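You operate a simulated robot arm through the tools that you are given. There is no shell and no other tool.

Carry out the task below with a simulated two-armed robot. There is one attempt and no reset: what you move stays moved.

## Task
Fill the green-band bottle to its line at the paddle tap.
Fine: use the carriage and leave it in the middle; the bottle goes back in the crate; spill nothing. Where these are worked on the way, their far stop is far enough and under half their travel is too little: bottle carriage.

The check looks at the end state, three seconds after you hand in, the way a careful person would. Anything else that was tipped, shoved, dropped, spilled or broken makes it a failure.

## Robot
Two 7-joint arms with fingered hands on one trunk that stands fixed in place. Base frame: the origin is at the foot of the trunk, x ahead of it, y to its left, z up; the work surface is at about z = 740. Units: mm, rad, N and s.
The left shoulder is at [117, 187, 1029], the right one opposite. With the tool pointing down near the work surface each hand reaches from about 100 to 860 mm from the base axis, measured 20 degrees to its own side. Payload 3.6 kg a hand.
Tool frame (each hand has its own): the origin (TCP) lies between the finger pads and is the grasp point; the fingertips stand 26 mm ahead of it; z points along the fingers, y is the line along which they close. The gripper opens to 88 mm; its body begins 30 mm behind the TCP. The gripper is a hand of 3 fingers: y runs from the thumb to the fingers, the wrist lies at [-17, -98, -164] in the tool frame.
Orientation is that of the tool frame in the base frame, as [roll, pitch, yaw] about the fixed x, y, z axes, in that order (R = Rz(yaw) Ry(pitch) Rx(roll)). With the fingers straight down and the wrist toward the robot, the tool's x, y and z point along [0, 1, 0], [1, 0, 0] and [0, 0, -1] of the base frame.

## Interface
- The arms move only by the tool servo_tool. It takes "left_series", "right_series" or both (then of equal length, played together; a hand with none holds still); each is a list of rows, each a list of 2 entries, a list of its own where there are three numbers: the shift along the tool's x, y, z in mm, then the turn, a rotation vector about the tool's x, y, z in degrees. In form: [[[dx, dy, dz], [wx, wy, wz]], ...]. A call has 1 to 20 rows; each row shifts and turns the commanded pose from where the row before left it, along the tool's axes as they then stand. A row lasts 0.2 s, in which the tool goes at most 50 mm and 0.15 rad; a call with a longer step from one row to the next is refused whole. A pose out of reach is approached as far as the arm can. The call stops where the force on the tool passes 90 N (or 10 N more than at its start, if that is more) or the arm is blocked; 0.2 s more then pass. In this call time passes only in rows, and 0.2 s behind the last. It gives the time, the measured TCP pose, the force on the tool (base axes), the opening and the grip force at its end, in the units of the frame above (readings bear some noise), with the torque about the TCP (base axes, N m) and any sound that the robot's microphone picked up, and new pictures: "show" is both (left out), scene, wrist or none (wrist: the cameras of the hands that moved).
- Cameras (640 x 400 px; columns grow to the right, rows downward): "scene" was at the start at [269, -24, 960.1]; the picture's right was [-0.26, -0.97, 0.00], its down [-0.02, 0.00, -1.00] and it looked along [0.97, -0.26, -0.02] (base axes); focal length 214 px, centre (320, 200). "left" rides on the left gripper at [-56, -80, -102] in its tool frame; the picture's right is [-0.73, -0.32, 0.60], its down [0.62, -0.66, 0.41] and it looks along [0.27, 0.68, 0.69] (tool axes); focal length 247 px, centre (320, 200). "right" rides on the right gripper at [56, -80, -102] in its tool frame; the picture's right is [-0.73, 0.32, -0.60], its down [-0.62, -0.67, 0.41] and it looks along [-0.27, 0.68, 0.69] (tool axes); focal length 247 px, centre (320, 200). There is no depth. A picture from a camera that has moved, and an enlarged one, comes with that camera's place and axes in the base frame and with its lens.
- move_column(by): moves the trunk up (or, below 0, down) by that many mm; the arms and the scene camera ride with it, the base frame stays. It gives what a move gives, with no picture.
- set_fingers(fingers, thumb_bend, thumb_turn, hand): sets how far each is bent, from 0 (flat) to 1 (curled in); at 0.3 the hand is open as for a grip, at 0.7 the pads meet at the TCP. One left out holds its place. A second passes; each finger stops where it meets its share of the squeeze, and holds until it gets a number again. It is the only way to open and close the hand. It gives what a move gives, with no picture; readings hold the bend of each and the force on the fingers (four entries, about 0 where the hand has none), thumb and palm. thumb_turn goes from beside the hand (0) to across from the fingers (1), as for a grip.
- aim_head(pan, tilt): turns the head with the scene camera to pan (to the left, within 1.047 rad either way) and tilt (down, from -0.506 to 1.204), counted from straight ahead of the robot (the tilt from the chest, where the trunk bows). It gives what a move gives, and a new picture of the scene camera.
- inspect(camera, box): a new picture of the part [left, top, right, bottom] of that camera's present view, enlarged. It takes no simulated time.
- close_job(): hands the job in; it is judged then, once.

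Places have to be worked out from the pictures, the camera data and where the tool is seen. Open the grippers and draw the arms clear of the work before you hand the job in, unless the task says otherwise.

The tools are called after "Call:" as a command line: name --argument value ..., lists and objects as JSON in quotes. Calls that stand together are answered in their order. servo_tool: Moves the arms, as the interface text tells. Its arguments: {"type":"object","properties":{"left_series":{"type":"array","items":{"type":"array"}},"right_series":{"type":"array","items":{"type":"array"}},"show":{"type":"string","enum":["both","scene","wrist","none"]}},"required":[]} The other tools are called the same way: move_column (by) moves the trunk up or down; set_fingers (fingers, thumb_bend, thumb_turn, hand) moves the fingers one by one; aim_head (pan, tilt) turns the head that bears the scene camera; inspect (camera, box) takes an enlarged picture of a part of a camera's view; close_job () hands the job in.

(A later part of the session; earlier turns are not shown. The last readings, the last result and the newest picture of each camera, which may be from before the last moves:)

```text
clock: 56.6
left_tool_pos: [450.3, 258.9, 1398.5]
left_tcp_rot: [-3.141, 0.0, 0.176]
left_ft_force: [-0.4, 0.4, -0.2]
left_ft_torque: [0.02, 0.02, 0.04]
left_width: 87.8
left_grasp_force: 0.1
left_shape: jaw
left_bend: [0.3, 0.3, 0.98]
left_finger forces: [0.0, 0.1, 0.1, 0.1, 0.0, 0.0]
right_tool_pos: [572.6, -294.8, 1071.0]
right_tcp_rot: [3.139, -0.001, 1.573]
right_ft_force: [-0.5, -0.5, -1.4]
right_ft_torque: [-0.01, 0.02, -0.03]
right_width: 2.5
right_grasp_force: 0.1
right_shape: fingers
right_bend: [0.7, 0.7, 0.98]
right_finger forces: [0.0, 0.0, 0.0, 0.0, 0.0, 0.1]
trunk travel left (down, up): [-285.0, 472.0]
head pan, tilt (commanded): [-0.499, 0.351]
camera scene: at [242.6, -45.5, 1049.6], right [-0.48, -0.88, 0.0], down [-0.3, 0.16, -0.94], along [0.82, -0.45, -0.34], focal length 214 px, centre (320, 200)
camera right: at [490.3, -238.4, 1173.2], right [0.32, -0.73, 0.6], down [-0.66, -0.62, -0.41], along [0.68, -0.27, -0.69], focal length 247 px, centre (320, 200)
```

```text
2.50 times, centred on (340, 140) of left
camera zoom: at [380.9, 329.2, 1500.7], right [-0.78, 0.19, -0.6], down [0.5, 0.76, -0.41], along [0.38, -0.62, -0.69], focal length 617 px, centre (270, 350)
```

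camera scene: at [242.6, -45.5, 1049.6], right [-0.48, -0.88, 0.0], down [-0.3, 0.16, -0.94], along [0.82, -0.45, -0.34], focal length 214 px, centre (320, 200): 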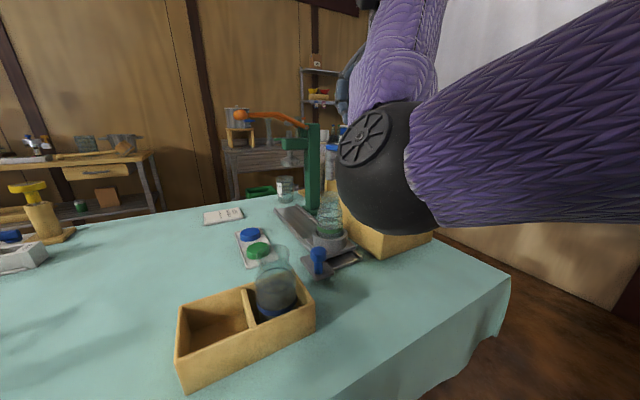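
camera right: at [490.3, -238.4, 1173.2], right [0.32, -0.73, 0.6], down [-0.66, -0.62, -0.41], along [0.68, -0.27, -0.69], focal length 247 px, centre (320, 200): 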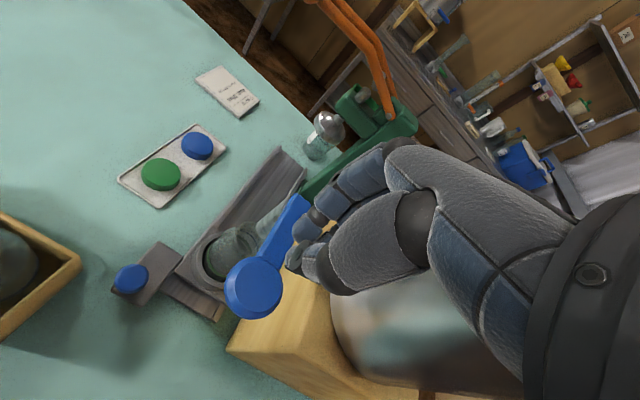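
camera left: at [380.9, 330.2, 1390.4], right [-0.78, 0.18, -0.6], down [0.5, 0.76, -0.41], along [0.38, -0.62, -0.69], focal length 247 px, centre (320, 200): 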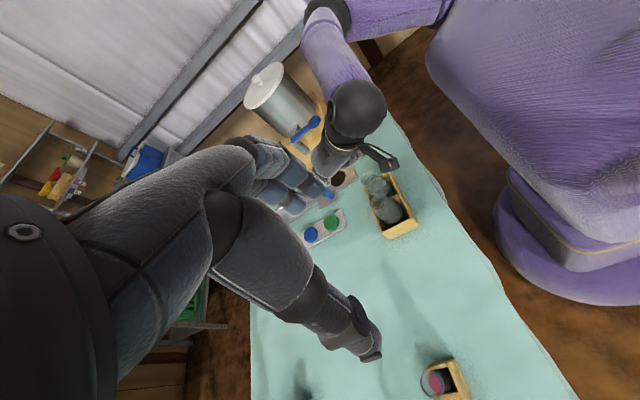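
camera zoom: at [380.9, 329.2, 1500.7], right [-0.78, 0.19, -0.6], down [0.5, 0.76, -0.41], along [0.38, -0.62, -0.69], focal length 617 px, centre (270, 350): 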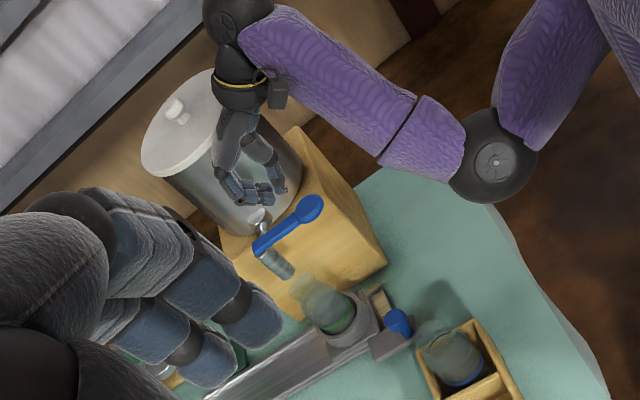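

The hand is at (573, -295, 1071), slightly beyond the lobe. I shift back toward x = 555 and lower to just above the lobe.

Call:
servo_tool --right_series '[[[2, -6, 8], [0, 0, 0]], [[2, -6, 8], [0, 0, 0]], [[0, -6, 4], [0, 0, 0]]]' --show "both"

Call:
inspect --camera "right" --box '[160, 150, 400, 350]'

Call:
inspect --camera "left" --box '[280, 60, 400, 180]'

```text
clock: 57.4
left_tool_pos: [450.4, 261.0, 1397.8]
left_tcp_rot: [-3.141, 0.002, 0.176]
left_ft_force: [-0.3, 0.2, 0.6]
left_ft_torque: [0.01, -0.01, 0.0]
left_width: 88.1
left_grasp_force: 0.0
left_shape: jaw
left_bend: [0.3, 0.3, 0.98]
left_finger forces: [0.0, 0.0, 0.0, 0.0, 0.0, 0.0]
right_tool_pos: [554.6, -290.1, 1051.0]
right_tcp_rot: [3.138, 0.001, 1.571]
right_ft_force: [0.6, 0.2, 0.2]
right_ft_torque: [0.02, 0.01, 0.02]
right_width: 2.6
right_grasp_force: 0.2
right_shape: fingers
right_bend: [0.7, 0.7, 0.98]
right_finger forces: [0.0, 0.0, 0.0, 0.1, 0.0, 0.1]
trunk travel left (down, up): [-285.0, 472.0]
head pan, tilt (commanded): [-0.499, 0.351]
camera scene: at [242.5, -45.2, 1049.6], right [-0.48, -0.88, 0.0], down [-0.3, 0.16, -0.94], along [0.82, -0.45, -0.34], focal length 214 px, centre (320, 200)
camera right: at [472.5, -233.7, 1152.9], right [0.32, -0.73, 0.6], down [-0.66, -0.62, -0.41], along [0.68, -0.27, -0.69], focal length 247 px, centre (320, 200)
```

scene: 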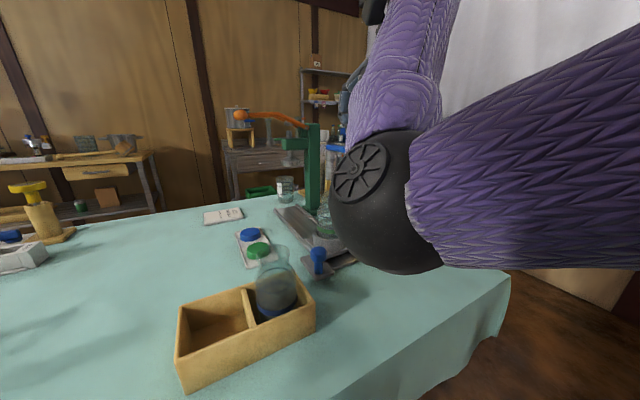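
right: 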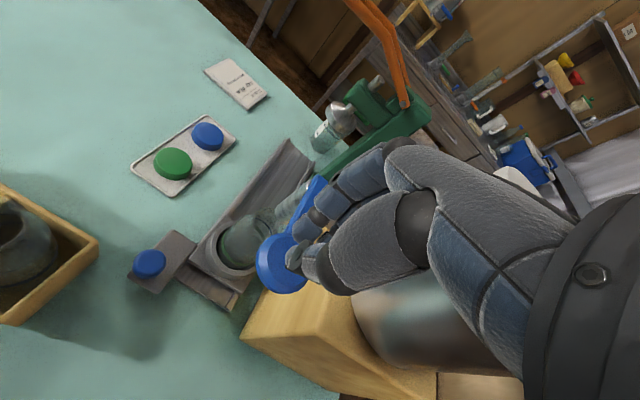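

```text
2.00 times, centred on (280, 250) of right
camera zoom: at [472.5, -233.7, 1152.9], right [0.32, -0.73, 0.6], down [-0.66, -0.62, -0.41], along [0.68, -0.27, -0.69], focal length 494 px, centre (400, 100)
```

zoom: 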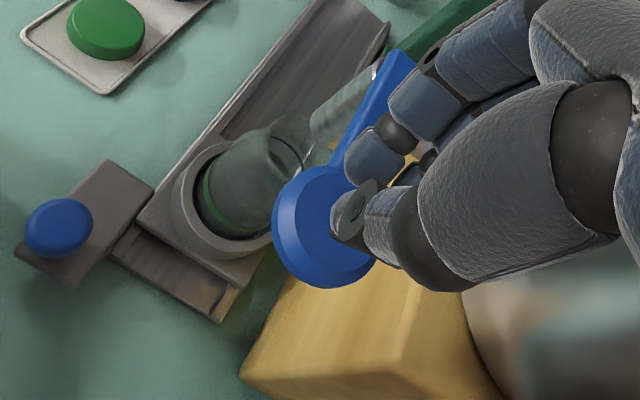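

```text
3.33 times, centred on (340, 120) of left
camera zoom: at [380.8, 329.8, 1500.6], right [-0.78, 0.18, -0.6], down [0.5, 0.76, -0.41], along [0.38, -0.62, -0.69], focal length 823 px, centre (253, 467)
```

zoom: 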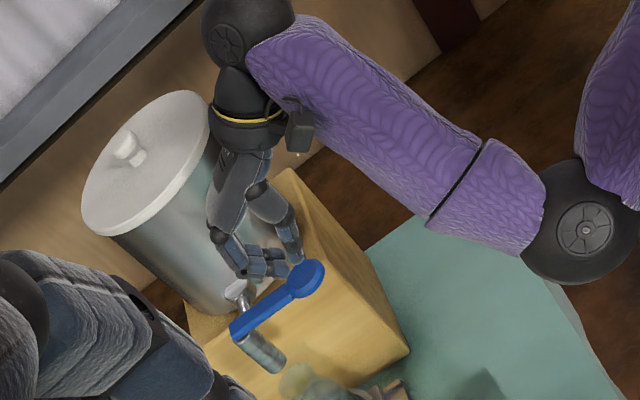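

The fingertips are just above the lobe. My elbow hides the bottle from the head camera, so I bring the left hand's camera to about 330 mm from the bottle to watch the level.

Call:
servo_tool --left_series '[[[0, 0, 0], [0, 0, -6.7]], [[0, 0, 0], [0, 0, -6.7]], [[0, 0, 0], [0, 0, -6.6]], [[-3, 28.7, 34.5], [0, 0, 0]], [[-3, 28.7, 34.5], [0, 0, 0]], [[-3, 28.7, 34.5], [0, 0, 0]], [[-3, 28.7, 34.5], [0, 0, 0]], [[-3, 28.7, 34.5], [0, 0, 0]], [[-3, 28.7, 34.5], [0, 0, 0]], [[-3, 28.7, 34.5], [0, 0, 0]], [[-3, 28.7, 34.5], [0, 0, 0]], [[-3, 28.7, 34.5], [0, 0, 0]], [[-3, 28.7, 34.5], [0, 0, 0]], [[-3, 28.7, 34.5], [0, 0, 0]]]' --show "both"

```text
clock: 60.4
left_tool_pos: [579.9, -28.8, 1018.2]
left_tcp_rot: [3.141, -0.001, 0.524]
left_ft_force: [0.4, 0.3, 0.3]
left_ft_torque: [-0.01, 0.02, 0.02]
left_width: 87.7
left_grasp_force: 0.0
left_shape: jaw
left_bend: [0.3, 0.3, 0.98]
left_finger forces: [0.1, 0.0, 0.0, 0.1, 0.0, 0.0]
right_tool_pos: [553.7, -290.8, 1051.4]
right_tcp_rot: [-3.14, 0.0, 1.57]
right_ft_force: [0.0, 0.1, -0.5]
right_ft_torque: [0.02, -0.04, 0.02]
right_width: 2.4
right_grasp_force: 0.0
right_shape: fingers
right_bend: [0.7, 0.7, 0.98]
right_finger forces: [0.1, 0.0, 0.0, 0.0, 0.0, 0.0]
trunk travel left (down, up): [-285.0, 472.0]
head pan, tilt (commanded): [-0.499, 0.351]
camera scene: at [242.8, -45.5, 1049.5], right [-0.48, -0.88, 0.0], down [-0.3, 0.16, -0.94], along [0.82, -0.45, -0.34], focal length 214 px, centre (320, 200)
camera left: at [491.0, 11.9, 1120.1], right [-0.8, -0.09, -0.6], down [0.21, 0.89, -0.41], along [0.57, -0.45, -0.69], focal length 247 px, centre (320, 200)
```

scene: 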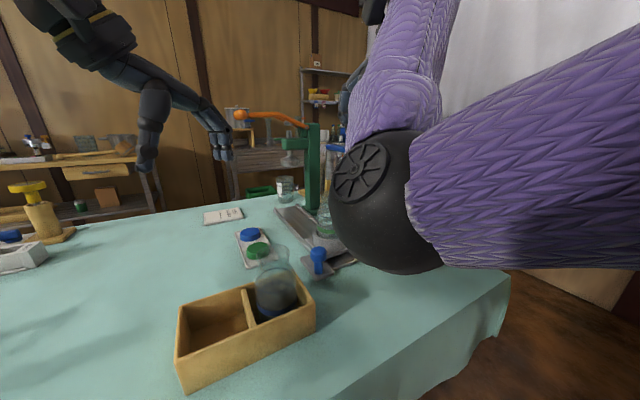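
left: 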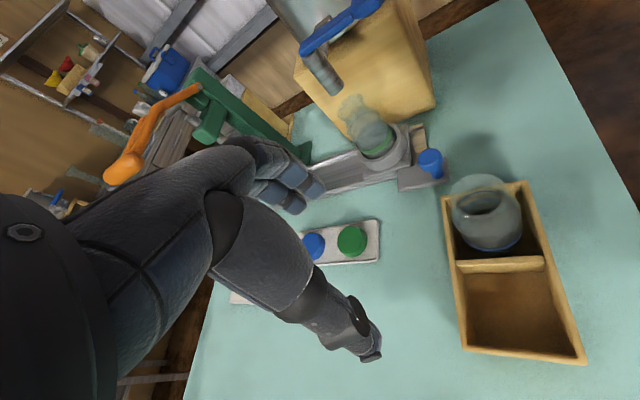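

The left camera now sees the bottle, spout and paddle clearly. I zoom in for the empty-bottle reference.

Call:
inspect --camera "left" --box '[300, 0, 440, 190]'

```text
2.11 times, centred on (370, 95) of left
camera zoom: at [491.0, 11.9, 1120.1], right [-0.8, -0.09, -0.6], down [0.21, 0.89, -0.41], along [0.57, -0.45, -0.69], focal length 520 px, centre (215, 421)
```

zoom: 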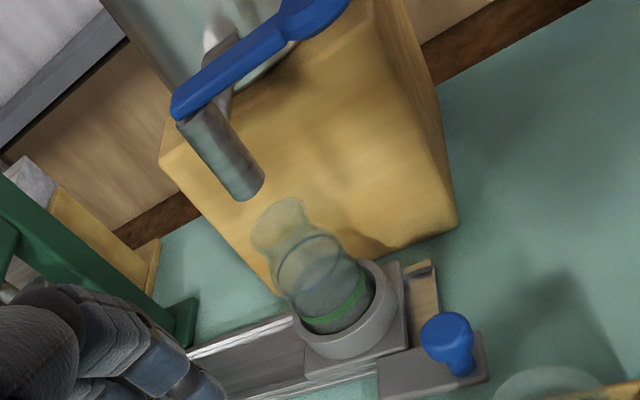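

The bottle mouth is under the spout. I lower the fingertips onto the paddle in small steps and listen and watch.

Call:
servo_tool --right_series '[[[0, 0, 7], [0, 0, 0]], [[0, 0, 7], [0, 0, 0]]]' --show "none"

Call:
inspect --camera "right" --box '[160, 150, 400, 350]'

```text
clock: 61.0
left_tool_pos: [579.0, -28.7, 1018.1]
left_tcp_rot: [3.141, -0.001, 0.527]
left_ft_force: [0.9, 0.2, -0.3]
left_ft_torque: [0.01, 0.01, 0.02]
left_width: 87.8
left_grasp_force: 0.1
left_shape: jaw
left_bend: [0.3, 0.3, 0.98]
left_finger forces: [0.1, 0.0, 0.0, 0.1, 0.0, 0.0]
right_tool_pos: [553.9, -290.1, 1035.8]
right_tcp_rot: [3.14, 0.0, 1.57]
right_ft_force: [0.3, 0.1, 0.4]
right_ft_torque: [0.0, -0.03, -0.01]
right_width: 2.4
right_grasp_force: 0.1
right_shape: fingers
right_bend: [0.7, 0.7, 0.98]
right_finger forces: [0.0, 0.1, 0.0, 0.1, 0.0, 0.1]
trunk travel left (down, up): [-285.0, 472.0]
head pan, tilt (commanded): [-0.499, 0.351]
```

```text
2.00 times, centred on (280, 250) of right
camera zoom: at [472.7, -233.7, 1138.6], right [0.32, -0.74, 0.6], down [-0.66, -0.62, -0.41], along [0.68, -0.27, -0.69], focal length 494 px, centre (400, 100)
```

zoom: 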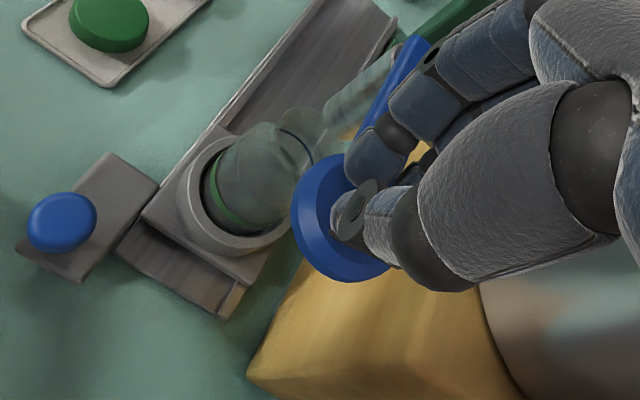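

Still just above, with fingertips centred on the lobe. I step down 6 mm.

Call:
servo_tool --right_series '[[[0, 0, 3], [0, 0, 0]], [[0, 0, 3], [0, 0, 0]]]' --show "none"

Call:
inspect --camera "left" --box '[300, 0, 440, 190]'

```text
clock: 61.6
left_tool_pos: [578.4, -28.9, 1019.1]
left_tcp_rot: [3.141, 0.002, 0.524]
left_ft_force: [1.1, -0.9, 0.2]
left_ft_torque: [0.01, -0.01, 0.0]
left_width: 87.7
left_grasp_force: 0.0
left_shape: jaw
left_bend: [0.3, 0.3, 0.98]
left_finger forces: [0.1, 0.1, 0.1, 0.0, 0.0, 0.0]
right_tool_pos: [554.0, -290.3, 1030.6]
right_tcp_rot: [3.139, -0.001, 1.57]
right_ft_force: [-0.4, -0.2, 0.1]
right_ft_torque: [-0.02, 0.0, 0.02]
right_width: 2.5
right_grasp_force: 0.4
right_shape: fingers
right_bend: [0.7, 0.7, 0.98]
right_finger forces: [0.3, 0.4, 0.1, 0.0, 0.0, 0.1]
trunk travel left (down, up): [-285.0, 472.0]
head pan, tilt (commanded): [-0.499, 0.351]
```

```text
2.11 times, centred on (370, 95) of left
camera zoom: at [490.6, 12.5, 1120.8], right [-0.8, -0.09, -0.6], down [0.21, 0.89, -0.41], along [0.57, -0.45, -0.69], focal length 520 px, centre (215, 421)
```

zoom: 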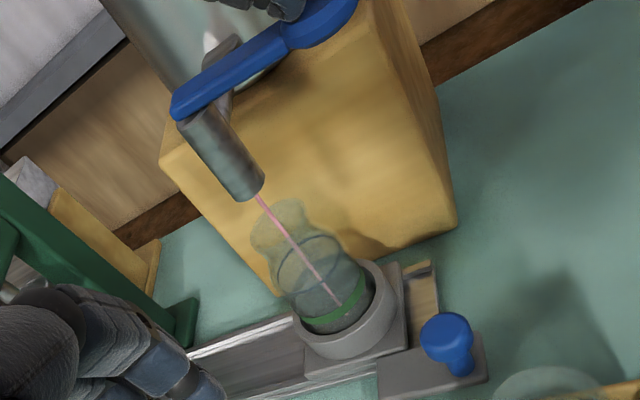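

A thin stream already runs into the bottle, centred in the mouth. I hold this light press for a second and check the level.

Call:
servo_tool --right_series '[[[0, 0, 0], [0, 0, 0]], [[0, 0, 0], [0, 0, 0]], [[0, 0, 0], [0, 0, 0]], [[0, 0, 0], [0, 0, 0]]]' --show "none"

Call:
inspect --camera "left" --box '[330, 70, 430, 190]'

```text
clock: 62.6
left_tool_pos: [579.4, -28.4, 1019.5]
left_tcp_rot: [-3.141, 0.002, 0.525]
left_ft_force: [-0.5, 0.0, -1.2]
left_ft_torque: [-0.05, 0.01, -0.02]
left_width: 87.4
left_grasp_force: 0.1
left_shape: jaw
left_bend: [0.3, 0.3, 0.98]
left_finger forces: [0.1, 0.0, 0.0, 0.1, 0.0, 0.0]
right_tool_pos: [553.3, -289.5, 1030.4]
right_tcp_rot: [3.14, 0.0, 1.572]
right_ft_force: [0.4, -0.5, 1.0]
right_ft_torque: [-0.01, 0.02, -0.01]
right_width: 2.2
right_grasp_force: 0.1
right_shape: fingers
right_bend: [0.7, 0.7, 0.98]
right_finger forces: [0.3, 0.3, 0.1, 0.0, 0.0, 0.1]
trunk travel left (down, up): [-285.0, 472.0]
head pan, tilt (commanded): [-0.499, 0.351]
```

```text
3.33 times, centred on (380, 130) of left
camera zoom: at [490.5, 12.5, 1120.8], right [-0.8, -0.09, -0.6], down [0.21, 0.89, -0.41], along [0.57, -0.45, -0.69], focal length 823 px, centre (120, 433)
```

zoom: 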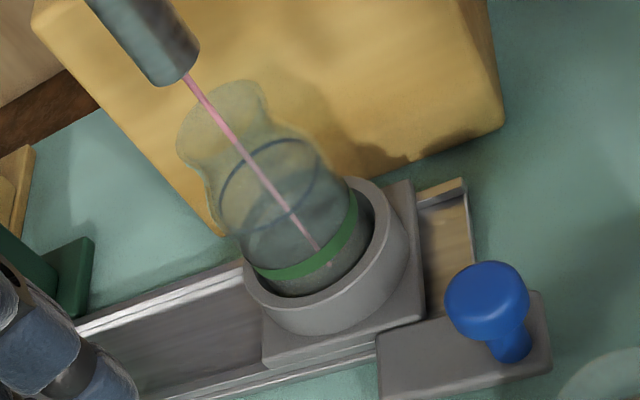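

Slow flow, safe. I keep holding for two more seconds.

Call:
servo_tool --right_series '[[[0, 0, 0], [0, 0, 0]], [[0, 0, 0], [0, 0, 0]], [[0, 0, 0], [0, 0, 0]], [[0, 0, 0], [0, 0, 0]], [[0, 0, 0], [0, 0, 0]], [[0, 0, 0], [0, 0, 0]], [[0, 0, 0], [0, 0, 0]], [[0, 0, 0], [0, 0, 0]], [[0, 0, 0], [0, 0, 0]], [[0, 0, 0], [0, 0, 0]]]' --show "none"

Call:
inspect --camera "left" --box '[330, 70, 430, 190]'

```text
clock: 64.8
left_tool_pos: [578.1, -28.7, 1020.1]
left_tcp_rot: [3.14, -0.001, 0.525]
left_ft_force: [-0.9, 0.9, -0.4]
left_ft_torque: [-0.01, 0.01, 0.03]
left_width: 87.9
left_grasp_force: 0.0
left_shape: jaw
left_bend: [0.3, 0.3, 0.98]
left_finger forces: [0.1, 0.0, 0.0, 0.0, 0.1, 0.1]
right_tool_pos: [553.4, -289.2, 1029.7]
right_tcp_rot: [3.14, 0.0, 1.571]
right_ft_force: [-0.4, 0.5, 0.8]
right_ft_torque: [-0.02, 0.02, 0.02]
right_width: 2.2
right_grasp_force: 0.0
right_shape: fingers
right_bend: [0.7, 0.7, 0.98]
right_finger forces: [0.3, 0.3, 0.0, 0.0, 0.0, 0.1]
trunk travel left (down, up): [-285.0, 472.0]
head pan, tilt (commanded): [-0.499, 0.351]
```

```text
3.33 times, centred on (380, 130) of left
camera zoom: at [490.5, 12.5, 1120.8], right [-0.8, -0.09, -0.6], down [0.21, 0.89, -0.41], along [0.57, -0.45, -0.69], focal length 823 px, centre (120, 433)
```

zoom: 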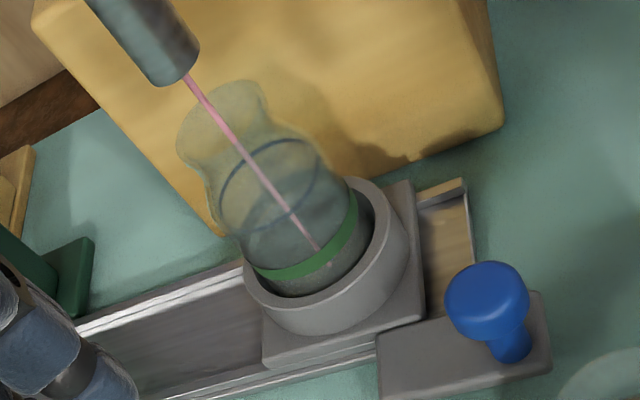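

No visible level after 3 s; the flow is thin. I press 2 mm further to see whether the flow grows.

Call:
servo_tool --right_series '[[[0, 0, 2], [0, 0, 0]], [[0, 0, 0], [0, 0, 0]], [[0, 0, 0], [0, 0, 0]]]' --show "none"

Call:
inspect --camera "left" --box '[330, 70, 430, 190]'

```text
clock: 65.6
left_tool_pos: [579.8, -28.5, 1019.3]
left_tcp_rot: [-3.141, 0.0, 0.527]
left_ft_force: [0.4, -0.6, 0.0]
left_ft_torque: [0.0, 0.0, -0.02]
left_width: 87.8
left_grasp_force: 0.0
left_shape: jaw
left_bend: [0.3, 0.3, 0.98]
left_finger forces: [0.0, 0.0, 0.0, 0.0, 0.0, 0.0]
right_tool_pos: [554.7, -289.8, 1028.0]
right_tcp_rot: [3.14, 0.001, 1.57]
right_ft_force: [0.4, -0.5, 0.6]
right_ft_torque: [-0.02, 0.0, 0.03]
right_width: 2.3
right_grasp_force: 0.3
right_shape: fingers
right_bend: [0.7, 0.7, 0.98]
right_finger forces: [0.3, 0.5, 0.1, 0.0, 0.0, 0.1]
trunk travel left (down, up): [-285.0, 472.0]
head pan, tilt (commanded): [-0.499, 0.351]
```

```text
3.33 times, centred on (380, 130) of left
camera zoom: at [490.5, 12.6, 1120.8], right [-0.8, -0.09, -0.6], down [0.21, 0.89, -0.41], along [0.57, -0.45, -0.69], focal length 823 px, centre (120, 433)
```

zoom: 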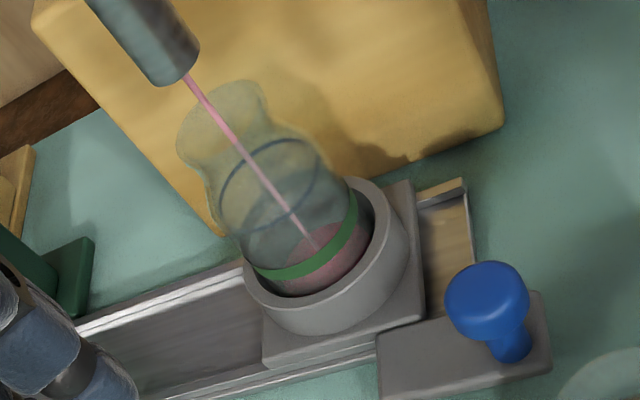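

Pink liquid is now visible up to about the band. I continue in short holds of 0.6 s.

Call:
servo_tool --right_series '[[[0, 0, 0], [0, 0, 0]], [[0, 0, 0], [0, 0, 0]]]' --show "none"

Call:
inspect --camera "left" --box '[340, 90, 410, 170]'

```text
clock: 66.2
left_tool_pos: [578.9, -28.7, 1017.8]
left_tcp_rot: [-3.141, -0.001, 0.527]
left_ft_force: [-0.3, -0.6, 0.2]
left_ft_torque: [-0.04, 0.0, 0.0]
left_width: 87.8
left_grasp_force: 0.0
left_shape: jaw
left_bend: [0.3, 0.3, 0.98]
left_finger forces: [0.1, 0.0, 0.1, 0.1, 0.0, 0.1]
right_tool_pos: [554.3, -288.2, 1028.0]
right_tcp_rot: [3.139, 0.001, 1.571]
right_ft_force: [-0.3, -0.4, 1.1]
right_ft_torque: [0.01, -0.01, -0.04]
right_width: 2.1
right_grasp_force: 0.6
right_shape: fingers
right_bend: [0.7, 0.7, 0.98]
right_finger forces: [0.2, 0.4, 0.0, 0.1, 0.0, 0.0]
trunk travel left (down, up): [-285.0, 472.0]
head pan, tilt (commanded): [-0.499, 0.351]
```

```text
5.00 times, centred on (375, 130) of left
camera zoom: at [490.5, 12.6, 1120.8], right [-0.8, -0.09, -0.6], down [0.21, 0.89, -0.41], along [0.57, -0.45, -0.69], focal length 1235 px, centre (45, 550)
```

zoom: 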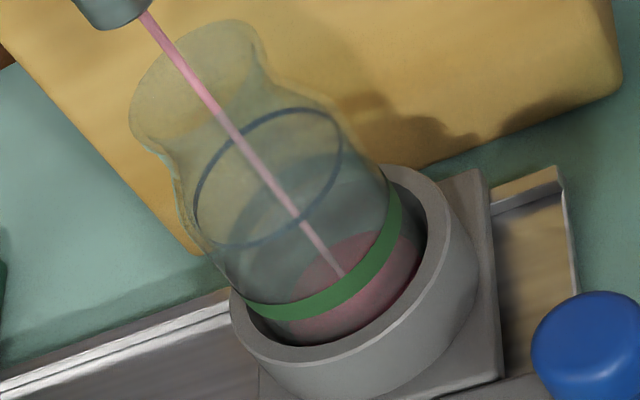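

Stream meets the surface near z≈787; the line sits near z≈844. I hold for another second.

Call:
servo_tool --right_series '[[[0, 0, 0], [0, 0, 0]], [[0, 0, 0], [0, 0, 0]], [[0, 0, 0], [0, 0, 0]], [[0, 0, 0], [0, 0, 0]]]' --show "none"

Call:
inspect --camera "left" --box '[340, 90, 410, 170]'

```text
clock: 67.2
left_tool_pos: [579.0, -28.7, 1019.2]
left_tcp_rot: [3.141, 0.0, 0.526]
left_ft_force: [0.1, 0.2, 0.4]
left_ft_torque: [-0.02, -0.01, -0.02]
left_width: 87.8
left_grasp_force: 0.1
left_shape: jaw
left_bend: [0.3, 0.3, 0.98]
left_finger forces: [0.0, 0.0, 0.0, 0.1, 0.0, 0.0]
right_tool_pos: [554.8, -289.8, 1028.3]
right_tcp_rot: [3.139, 0.001, 1.571]
right_ft_force: [0.4, 0.4, 1.1]
right_ft_torque: [0.01, -0.01, -0.03]
right_width: 2.4
right_grasp_force: 0.4
right_shape: fingers
right_bend: [0.7, 0.7, 0.98]
right_finger forces: [0.3, 0.4, 0.0, 0.0, 0.0, 0.1]
trunk travel left (down, up): [-285.0, 472.0]
head pan, tilt (commanded): [-0.499, 0.351]
```

```text
5.00 times, centred on (375, 130) of left
camera zoom: at [490.5, 12.6, 1120.8], right [-0.8, -0.09, -0.6], down [0.21, 0.89, -0.41], along [0.57, -0.45, -0.69], focal length 1235 px, centre (45, 550)
```

zoom: 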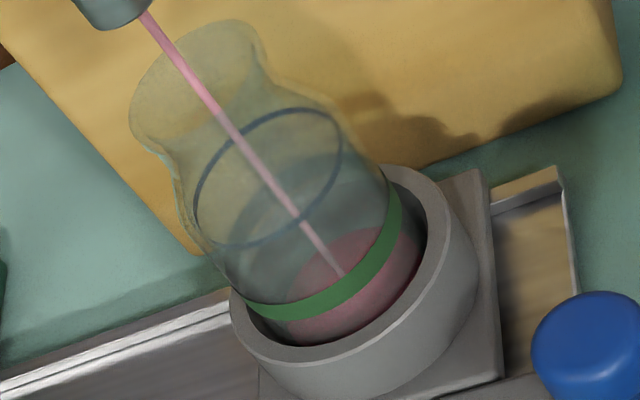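

The level rises only about 3 mm/s at this opening. I press 2 mm deeper and hold for one second to gauge the rate.

Call:
servo_tool --right_series '[[[0, 0, 2], [0, 0, 0]], [[0, 0, 0], [0, 0, 0]], [[0, 0, 0], [0, 0, 0]], [[0, 0, 0], [0, 0, 0]]]' --show "none"

Call:
inspect --camera "left" --box '[340, 90, 410, 170]'

```text
clock: 68.2
left_tool_pos: [579.1, -30.0, 1019.0]
left_tcp_rot: [-3.141, 0.0, 0.524]
left_ft_force: [0.7, -0.4, 0.0]
left_ft_torque: [0.0, -0.02, -0.01]
left_width: 87.7
left_grasp_force: 0.0
left_shape: jaw
left_bend: [0.3, 0.3, 0.98]
left_finger forces: [0.0, 0.0, 0.1, 0.0, 0.1, 0.0]
right_tool_pos: [552.6, -290.1, 1027.1]
right_tcp_rot: [3.14, -0.002, 1.57]
right_ft_force: [0.5, -0.4, 1.0]
right_ft_torque: [0.03, 0.0, 0.02]
right_width: 2.2
right_grasp_force: 0.2
right_shape: fingers
right_bend: [0.7, 0.7, 0.98]
right_finger forces: [0.3, 0.3, 0.0, 0.0, 0.0, 0.0]
trunk travel left (down, up): [-285.0, 472.0]
head pan, tilt (commanded): [-0.499, 0.351]
```

```text
5.00 times, centred on (375, 130) of left
camera zoom: at [490.5, 12.6, 1120.8], right [-0.8, -0.09, -0.6], down [0.21, 0.89, -0.41], along [0.57, -0.45, -0.69], focal length 1235 px, centre (45, 550)
```

zoom: 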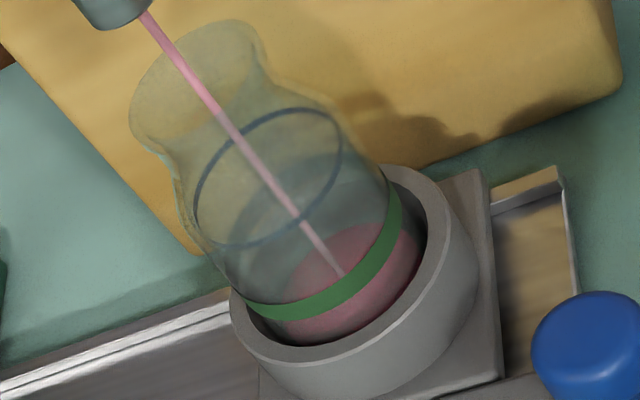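

The rate seems steady regardless of the depth. I hold for about three seconds and check again.

Call:
servo_tool --right_series '[[[0, 0, 0], [0, 0, 0]], [[0, 0, 0], [0, 0, 0]], [[0, 0, 0], [0, 0, 0]], [[0, 0, 0], [0, 0, 0]], [[0, 0, 0], [0, 0, 0]], [[0, 0, 0], [0, 0, 0]], [[0, 0, 0], [0, 0, 0]], [[0, 0, 0], [0, 0, 0]], [[0, 0, 0], [0, 0, 0]], [[0, 0, 0], [0, 0, 0]], [[0, 0, 0], [0, 0, 0]], [[0, 0, 0], [0, 0, 0]], [[0, 0, 0], [0, 0, 0]], [[0, 0, 0], [0, 0, 0]]]' --show "none"

Call:
inspect --camera "left" --box '[340, 90, 410, 170]'

```text
clock: 71.2
left_tool_pos: [579.5, -28.2, 1018.5]
left_tcp_rot: [-3.142, 0.002, 0.525]
left_ft_force: [-0.4, 0.2, 0.4]
left_ft_torque: [-0.01, 0.02, 0.0]
left_width: 87.6
left_grasp_force: 0.0
left_shape: jaw
left_bend: [0.3, 0.3, 0.98]
left_finger forces: [0.0, 0.1, 0.0, 0.0, 0.0, 0.1]
right_tool_pos: [553.3, -290.3, 1025.6]
right_tcp_rot: [3.139, 0.001, 1.57]
right_ft_force: [-0.6, -0.7, 0.5]
right_ft_torque: [0.02, -0.03, 0.02]
right_width: 2.1
right_grasp_force: 0.5
right_shape: fingers
right_bend: [0.7, 0.7, 0.98]
right_finger forces: [0.4, 0.4, 0.0, 0.0, 0.0, 0.0]
trunk travel left (down, up): [-285.0, 472.0]
head pan, tilt (commanded): [-0.499, 0.351]
```

```text
5.00 times, centred on (375, 130) of left
camera zoom: at [490.5, 12.6, 1120.8], right [-0.8, -0.09, -0.6], down [0.21, 0.89, -0.41], along [0.57, -0.45, -0.69], focal length 1235 px, centre (45, 550)
```

zoom: 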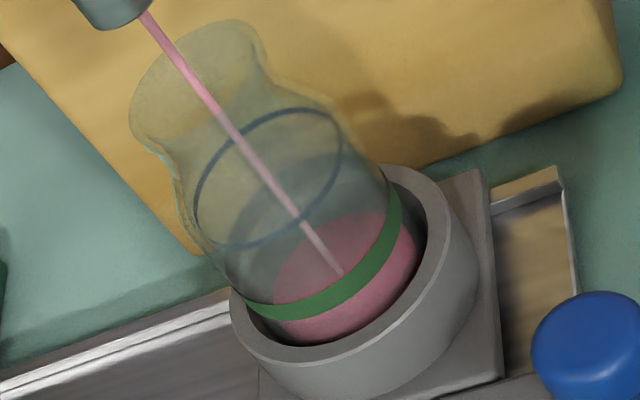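

Level is at roughly z = 800, rising about 3 mm/s. I hold about four seconds more.

Call:
servo_tool --right_series '[[[0, 0, 0], [0, 0, 0]], [[0, 0, 0], [0, 0, 0]], [[0, 0, 0], [0, 0, 0]], [[0, 0, 0], [0, 0, 0]], [[0, 0, 0], [0, 0, 0]], [[0, 0, 0], [0, 0, 0]], [[0, 0, 0], [0, 0, 0]], [[0, 0, 0], [0, 0, 0]], [[0, 0, 0], [0, 0, 0]], [[0, 0, 0], [0, 0, 0]], [[0, 0, 0], [0, 0, 0]], [[0, 0, 0], [0, 0, 0]], [[0, 0, 0], [0, 0, 0]], [[0, 0, 0], [0, 0, 0]], [[0, 0, 0], [0, 0, 0]], [[0, 0, 0], [0, 0, 0]], [[0, 0, 0], [0, 0, 0]], [[0, 0, 0], [0, 0, 0]], [[0, 0, 0], [0, 0, 0]], [[0, 0, 0], [0, 0, 0]]]' --show "none"

Call:
inspect --camera "left" --box '[340, 90, 410, 170]'

```text
clock: 75.4
left_tool_pos: [578.6, -27.7, 1018.5]
left_tcp_rot: [-3.141, 0.001, 0.525]
left_ft_force: [-0.3, 0.5, -0.3]
left_ft_torque: [0.0, -0.02, 0.01]
left_width: 87.8
left_grasp_force: 0.0
left_shape: jaw
left_bend: [0.3, 0.3, 0.98]
left_finger forces: [0.0, 0.0, 0.1, 0.1, 0.0, 0.0]
right_tool_pos: [554.2, -289.4, 1026.3]
right_tcp_rot: [3.141, 0.001, 1.569]
right_ft_force: [0.2, 0.2, 0.8]
right_ft_torque: [0.0, 0.05, 0.02]
right_width: 2.3
right_grasp_force: 0.3
right_shape: fingers
right_bend: [0.7, 0.7, 0.98]
right_finger forces: [0.4, 0.4, 0.0, 0.0, 0.0, 0.0]
trunk travel left (down, up): [-285.0, 472.0]
head pan, tilt (commanded): [-0.499, 0.351]
```

```text
5.00 times, centred on (375, 130) of left
camera zoom: at [490.5, 12.6, 1120.8], right [-0.8, -0.09, -0.6], down [0.21, 0.89, -0.41], along [0.57, -0.45, -0.69], focal length 1235 px, centre (45, 550)
```

zoom: 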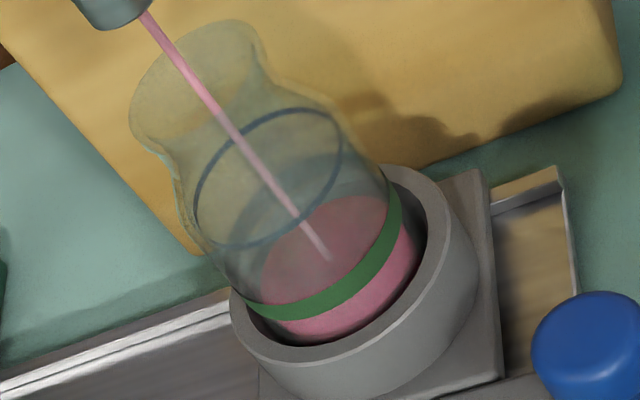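

Surface is now near z≈797 against the line at 844. I hold another four seconds.

Call:
servo_tool --right_series '[[[0, 0, 0], [0, 0, 0]], [[0, 0, 0], [0, 0, 0]], [[0, 0, 0], [0, 0, 0]], [[0, 0, 0], [0, 0, 0]], [[0, 0, 0], [0, 0, 0]], [[0, 0, 0], [0, 0, 0]], [[0, 0, 0], [0, 0, 0]], [[0, 0, 0], [0, 0, 0]], [[0, 0, 0], [0, 0, 0]], [[0, 0, 0], [0, 0, 0]], [[0, 0, 0], [0, 0, 0]], [[0, 0, 0], [0, 0, 0]], [[0, 0, 0], [0, 0, 0]], [[0, 0, 0], [0, 0, 0]], [[0, 0, 0], [0, 0, 0]], [[0, 0, 0], [0, 0, 0]], [[0, 0, 0], [0, 0, 0]], [[0, 0, 0], [0, 0, 0]], [[0, 0, 0], [0, 0, 0]], [[0, 0, 0], [0, 0, 0]]]' --show "none"

Call:
inspect --camera "left" --box '[340, 90, 410, 170]'

```text
clock: 79.6
left_tool_pos: [579.5, -29.1, 1018.6]
left_tcp_rot: [3.141, -0.001, 0.527]
left_ft_force: [-0.1, -0.3, 0.0]
left_ft_torque: [0.0, -0.01, 0.0]
left_width: 87.6
left_grasp_force: 0.1
left_shape: jaw
left_bend: [0.3, 0.3, 0.98]
left_finger forces: [0.1, 0.1, 0.0, 0.0, 0.1, 0.1]
right_tool_pos: [555.1, -289.8, 1025.6]
right_tcp_rot: [3.139, 0.0, 1.57]
right_ft_force: [0.7, 0.2, 0.0]
right_ft_torque: [0.01, -0.01, 0.0]
right_width: 2.1
right_grasp_force: 0.1
right_shape: fingers
right_bend: [0.7, 0.7, 0.98]
right_finger forces: [0.4, 0.4, 0.1, 0.1, 0.1, 0.0]
trunk travel left (down, up): [-285.0, 472.0]
head pan, tilt (commanded): [-0.499, 0.351]
```

```text
5.00 times, centred on (375, 130) of left
camera zoom: at [490.5, 12.6, 1120.8], right [-0.8, -0.09, -0.6], down [0.21, 0.89, -0.41], along [0.57, -0.45, -0.69], focal length 1235 px, centre (45, 550)
```

zoom: 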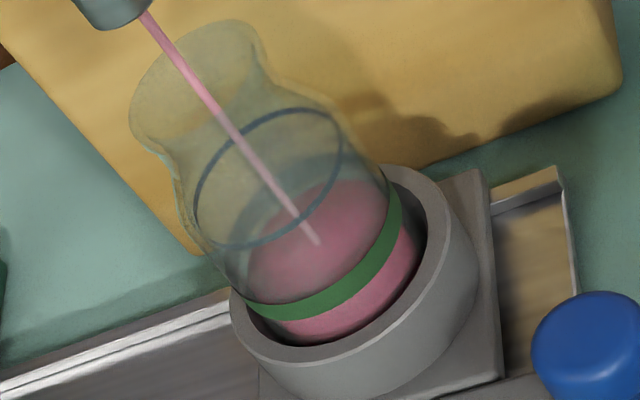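

Level is about z = 807, rising 2 mm/s. I press 3 mm deeper to see if it speeds up, holding about two seconds.

Call:
servo_tool --right_series '[[[0, 0, 3], [0, 0, 0]], [[0, 0, 0], [0, 0, 0]], [[0, 0, 0], [0, 0, 0]], [[0, 0, 0], [0, 0, 0]], [[0, 0, 0], [0, 0, 0]], [[0, 0, 0], [0, 0, 0]], [[0, 0, 0], [0, 0, 0]], [[0, 0, 0], [0, 0, 0]], [[0, 0, 0], [0, 0, 0]]]' --show "none"

Call:
inspect --camera "left" --box '[340, 90, 410, 170]'

```text
clock: 81.6
left_tool_pos: [580.1, -28.7, 1018.9]
left_tcp_rot: [-3.141, 0.002, 0.525]
left_ft_force: [0.2, -0.1, 0.0]
left_ft_torque: [0.0, 0.0, 0.02]
left_width: 87.8
left_grasp_force: 0.0
left_shape: jaw
left_bend: [0.3, 0.3, 0.98]
left_finger forces: [0.0, 0.0, 0.0, 0.0, 0.1, 0.0]
right_tool_pos: [551.7, -290.2, 1023.4]
right_tcp_rot: [3.139, -0.001, 1.57]
right_ft_force: [-0.8, -0.9, 1.2]
right_ft_torque: [0.0, -0.03, -0.01]
right_width: 1.9
right_grasp_force: 0.6
right_shape: fingers
right_bend: [0.7, 0.7, 0.98]
right_finger forces: [0.4, 0.5, 0.0, 0.1, 0.1, 0.0]
trunk travel left (down, up): [-285.0, 472.0]
head pan, tilt (commanded): [-0.499, 0.351]
```

```text
5.00 times, centred on (375, 130) of left
camera zoom: at [490.5, 12.6, 1120.8], right [-0.8, -0.09, -0.6], down [0.21, 0.89, -0.41], along [0.57, -0.45, -0.69], focal length 1235 px, centre (45, 550)
```

zoom: 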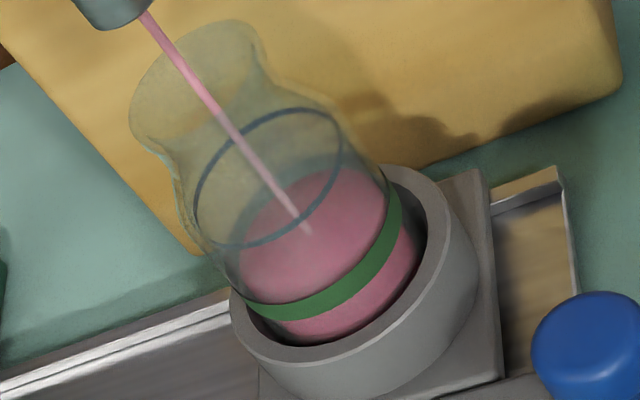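

Now about 3 mm/s, with the surface near z = 813. I hold another four seconds.

Call:
servo_tool --right_series '[[[0, 0, 0], [0, 0, 0]], [[0, 0, 0], [0, 0, 0]], [[0, 0, 0], [0, 0, 0]], [[0, 0, 0], [0, 0, 0]], [[0, 0, 0], [0, 0, 0]], [[0, 0, 0], [0, 0, 0]], [[0, 0, 0], [0, 0, 0]], [[0, 0, 0], [0, 0, 0]], [[0, 0, 0], [0, 0, 0]], [[0, 0, 0], [0, 0, 0]], [[0, 0, 0], [0, 0, 0]], [[0, 0, 0], [0, 0, 0]], [[0, 0, 0], [0, 0, 0]], [[0, 0, 0], [0, 0, 0]], [[0, 0, 0], [0, 0, 0]], [[0, 0, 0], [0, 0, 0]], [[0, 0, 0], [0, 0, 0]], [[0, 0, 0], [0, 0, 0]], [[0, 0, 0], [0, 0, 0]], [[0, 0, 0], [0, 0, 0]]]' --show "none"

Call:
inspect --camera "left" --box '[340, 90, 410, 170]'

```text
clock: 85.8
left_tool_pos: [578.9, -29.2, 1018.3]
left_tcp_rot: [3.141, 0.0, 0.526]
left_ft_force: [0.6, 1.4, 0.2]
left_ft_torque: [0.0, -0.02, -0.01]
left_width: 87.6
left_grasp_force: 0.0
left_shape: jaw
left_bend: [0.3, 0.3, 0.98]
left_finger forces: [0.0, 0.0, 0.0, 0.1, 0.0, 0.0]
right_tool_pos: [553.6, -289.5, 1024.4]
right_tcp_rot: [3.139, 0.0, 1.57]
right_ft_force: [0.0, 0.7, 0.6]
right_ft_torque: [0.0, -0.01, -0.01]
right_width: 1.9
right_grasp_force: 0.3
right_shape: fingers
right_bend: [0.7, 0.7, 0.98]
right_finger forces: [0.4, 0.5, 0.1, 0.0, 0.0, 0.0]
trunk travel left (down, up): [-285.0, 472.0]
head pan, tilt (commanded): [-0.499, 0.351]
```

```text
5.00 times, centred on (375, 130) of left
camera zoom: at [490.5, 12.6, 1120.8], right [-0.8, -0.09, -0.6], down [0.21, 0.89, -0.41], along [0.57, -0.45, -0.69], focal length 1235 px, centre (45, 550)
```

zoom: 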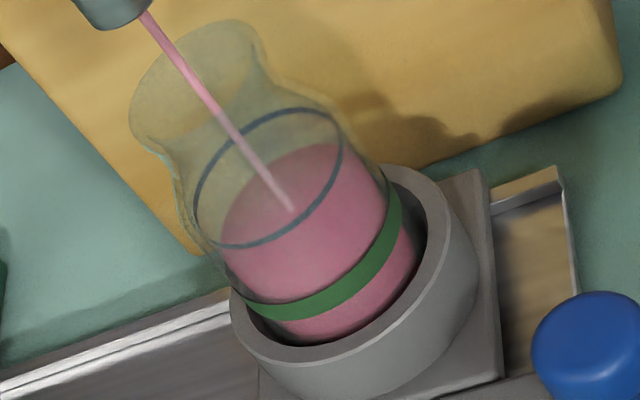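

Surface is at about z = 825, some 18 mm below the line. I hold three seconds more.

Call:
servo_tool --right_series '[[[0, 0, 0], [0, 0, 0]], [[0, 0, 0], [0, 0, 0]], [[0, 0, 0], [0, 0, 0]], [[0, 0, 0], [0, 0, 0]], [[0, 0, 0], [0, 0, 0]], [[0, 0, 0], [0, 0, 0]], [[0, 0, 0], [0, 0, 0]], [[0, 0, 0], [0, 0, 0]], [[0, 0, 0], [0, 0, 0]], [[0, 0, 0], [0, 0, 0]], [[0, 0, 0], [0, 0, 0]], [[0, 0, 0], [0, 0, 0]], [[0, 0, 0], [0, 0, 0]], [[0, 0, 0], [0, 0, 0]]]' --show "none"

Call:
inspect --camera "left" --box '[340, 90, 410, 170]'

```text
clock: 88.8
left_tool_pos: [579.8, -28.7, 1019.0]
left_tcp_rot: [-3.141, 0.001, 0.525]
left_ft_force: [0.0, -0.5, 0.6]
left_ft_torque: [0.02, 0.03, -0.01]
left_width: 87.7
left_grasp_force: 0.1
left_shape: jaw
left_bend: [0.3, 0.3, 0.98]
left_finger forces: [0.0, 0.0, 0.0, 0.0, 0.1, 0.0]
right_tool_pos: [553.5, -289.8, 1024.7]
right_tcp_rot: [3.139, -0.001, 1.57]
right_ft_force: [0.4, -0.4, 0.7]
right_ft_torque: [-0.04, 0.01, 0.01]
right_width: 2.0
right_grasp_force: 0.3
right_shape: fingers
right_bend: [0.7, 0.7, 0.98]
right_finger forces: [0.4, 0.5, 0.0, 0.0, 0.0, 0.0]
trunk travel left (down, up): [-285.0, 472.0]
head pan, tilt (commanded): [-0.499, 0.351]
```

```text
5.00 times, centred on (375, 130) of left
camera zoom: at [490.5, 12.6, 1120.8], right [-0.8, -0.09, -0.6], down [0.21, 0.89, -0.41], along [0.57, -0.45, -0.69], focal length 1235 px, centre (45, 550)
```

zoom: 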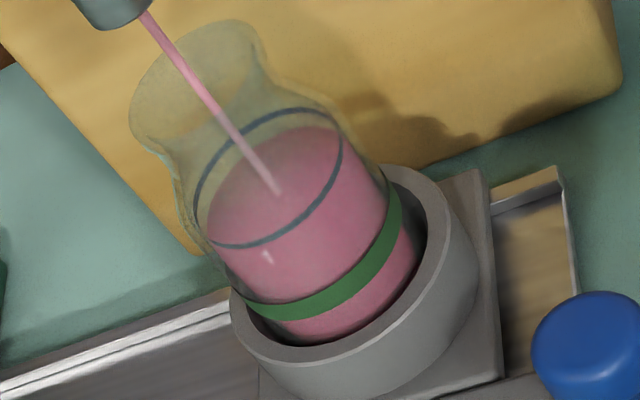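

Surface is at about z = 835; about 8 mm remain. I hold 1.4 s.

Call:
servo_tool --right_series '[[[0, 0, 0], [0, 0, 0]], [[0, 0, 0], [0, 0, 0]], [[0, 0, 0], [0, 0, 0]], [[0, 0, 0], [0, 0, 0]], [[0, 0, 0], [0, 0, 0]], [[0, 0, 0], [0, 0, 0]]]' --show "none"

Call:
inspect --camera "left" --box '[350, 95, 400, 155]'

```text
clock: 90.2
left_tool_pos: [579.6, -28.5, 1018.8]
left_tcp_rot: [3.14, 0.0, 0.527]
left_ft_force: [0.5, 0.1, 0.1]
left_ft_torque: [0.02, 0.01, 0.01]
left_width: 87.8
left_grasp_force: 0.0
left_shape: jaw
left_bend: [0.3, 0.3, 0.98]
left_finger forces: [0.1, 0.0, 0.0, 0.0, 0.0, 0.0]
right_tool_pos: [554.0, -290.2, 1023.4]
right_tcp_rot: [-3.141, 0.0, 1.572]
right_ft_force: [-0.3, 0.6, 0.9]
right_ft_torque: [-0.03, 0.0, -0.02]
right_width: 2.2
right_grasp_force: 0.1
right_shape: fingers
right_bend: [0.7, 0.7, 0.98]
right_finger forces: [0.3, 0.5, 0.0, 0.0, 0.0, 0.0]
trunk travel left (down, up): [-285.0, 472.0]
head pan, tilt (commanded): [-0.499, 0.351]
```

```text
6.67 times, centred on (375, 125) of left
camera zoom: at [490.5, 12.6, 1120.8], right [-0.8, -0.09, -0.6], down [0.21, 0.89, -0.41], along [0.57, -0.45, -0.69], focal length 1646 px, centre (-47, 700)
```

zoom: 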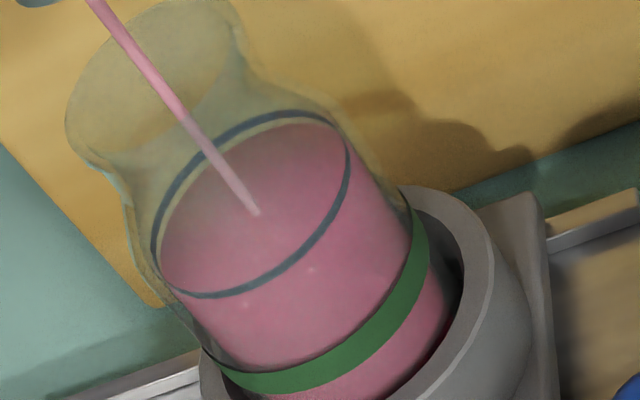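

About 3.5 mm remain. I hold one short moment and lift off the paddle in the same call, then check.

Call:
servo_tool --right_series '[[[0, 0, 0], [0, 0, 0]], [[0, 0, 0], [0, 0, 0]], [[0, 0, -10], [0, 0, 0]], [[0, 0, -10], [0, 0, 0]]]' --show "none"

Call:
inspect --camera "left" --box '[350, 95, 400, 155]'

Call:
inspect --camera "left" --box '[300, 0, 440, 190]'

```text
clock: 91.2
left_tool_pos: [579.1, -28.5, 1019.5]
left_tcp_rot: [-3.141, 0.0, 0.525]
left_ft_force: [0.3, -0.2, -0.9]
left_ft_torque: [0.0, 0.04, 0.03]
left_width: 87.5
left_grasp_force: 0.0
left_shape: jaw
left_bend: [0.3, 0.3, 0.98]
left_finger forces: [0.1, 0.0, 0.1, 0.1, 0.0, 0.0]
right_tool_pos: [553.6, -289.6, 1043.1]
right_tcp_rot: [3.141, -0.001, 1.572]
right_ft_force: [-0.1, -0.6, 0.6]
right_ft_torque: [0.02, 0.0, -0.01]
right_width: 1.9
right_grasp_force: 0.0
right_shape: fingers
right_bend: [0.7, 0.7, 0.98]
right_finger forces: [0.0, 0.0, 0.0, 0.1, 0.0, 0.1]
trunk travel left (down, up): [-285.0, 472.0]
head pan, tilt (commanded): [-0.499, 0.351]
```

```text
6.67 times, centred on (375, 125) of left
camera zoom: at [490.5, 12.7, 1120.9], right [-0.8, -0.09, -0.6], down [0.21, 0.89, -0.41], along [0.57, -0.45, -0.69], focal length 1646 px, centre (-47, 700)
```

zoom: 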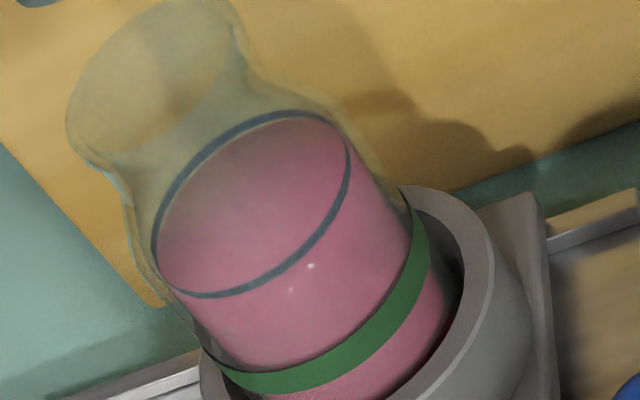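

```text
2.11 times, centred on (370, 95) of left
camera zoom: at [490.5, 12.7, 1120.9], right [-0.8, -0.09, -0.6], down [0.21, 0.89, -0.41], along [0.57, -0.45, -0.69], focal length 520 px, centre (215, 421)
```

zoom: 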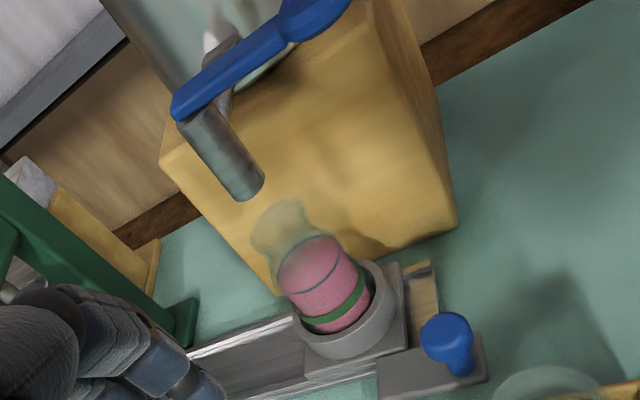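

The flow has stopped and the surface coincides with the line all round. I lift a bit more, move the right hand left off the paddle to above the knob at (550, -209), and open it.

Call:
servo_tool --right_series '[[[0, 0, -8], [0, 0, 0]], [[27, 0, 0], [0, 0, 0]], [[27, 0, 0], [0, 0, 0]], [[26, 0, 0], [0, 0, 0]]]' --show "none"

Call:
set_fingers --hand "right" --fingers 0.4 --thumb_bend 0.4

Call:
inspect --camera "left" --box '[280, 0, 480, 200]'

Call:
inspect --camera "right" --box '[0, 0, 640, 400]'

```text
clock: 92.2
left_tool_pos: [580.3, -28.3, 1019.2]
left_tcp_rot: [-3.141, 0.0, 0.524]
left_ft_force: [0.3, -1.2, 0.4]
left_ft_torque: [0.01, -0.03, -0.03]
left_width: 88.0
left_grasp_force: 0.0
left_shape: jaw
left_bend: [0.3, 0.3, 0.98]
left_finger forces: [0.1, 0.0, 0.1, 0.0, 0.1, 0.0]
right_tool_pos: [557.9, -208.6, 1049.6]
right_tcp_rot: [3.138, 0.0, 1.571]
right_ft_force: [-0.2, 0.4, 0.4]
right_ft_torque: [0.0, 0.04, 0.01]
right_width: 1.8
right_grasp_force: 0.0
right_shape: fingers
right_bend: [0.7, 0.7, 0.98]
right_finger forces: [0.0, 0.0, 0.0, 0.0, 0.1, 0.1]
right hand out of reach, approached as far as the arm can: row 4
trunk travel left (down, up): [-285.0, 472.0]
head pan, tilt (commanded): [-0.499, 0.351]
```

```text
clock: 93.2
left_tool_pos: [578.9, -30.1, 1018.7]
left_tcp_rot: [-3.141, 0.001, 0.524]
left_ft_force: [0.7, 0.1, 0.5]
left_ft_torque: [0.0, -0.04, -0.01]
left_width: 87.8
left_grasp_force: 0.0
left_shape: jaw
left_bend: [0.3, 0.3, 0.98]
left_finger forces: [0.0, 0.0, 0.1, 0.0, 0.0, 0.0]
right_tool_pos: [557.6, -208.9, 1049.7]
right_tcp_rot: [3.137, -0.001, 1.571]
right_ft_force: [-0.3, 1.2, 0.3]
right_ft_torque: [-0.01, -0.03, -0.02]
right_width: 66.1
right_grasp_force: 0.1
right_shape: fingers
right_bend: [0.4, 0.4, 0.98]
right_finger forces: [0.0, 0.0, 0.0, 0.1, 0.0, 0.1]
trunk travel left (down, up): [-285.0, 472.0]
head pan, tilt (commanded): [-0.499, 0.351]
```

```text
2.00 times, centred on (380, 100) of left
camera zoom: at [490.6, 12.5, 1120.8], right [-0.8, -0.09, -0.6], down [0.21, 0.89, -0.41], along [0.57, -0.45, -0.69], focal length 494 px, centre (200, 400)
```

zoom: 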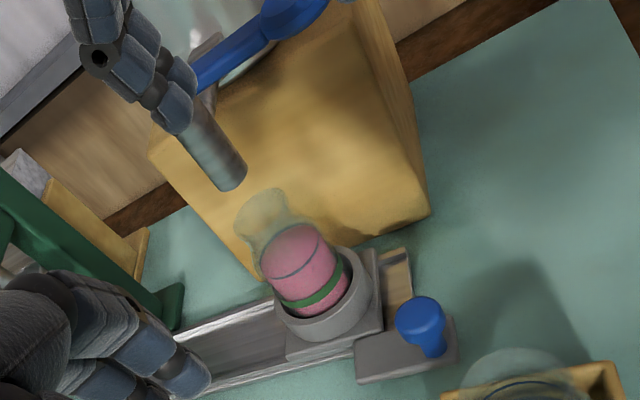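

```text
1.00 times, centred on (320, 200) of right (not enlarged: the box is as wide or as high as the picture)
camera zoom: at [476.7, -152.9, 1150.8], right [0.32, -0.73, 0.6], down [-0.66, -0.62, -0.41], along [0.68, -0.27, -0.68], focal length 247 px, centre (320, 200)
```

zoom: 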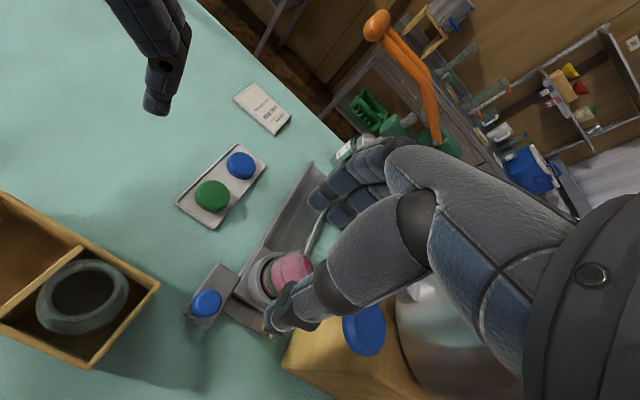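

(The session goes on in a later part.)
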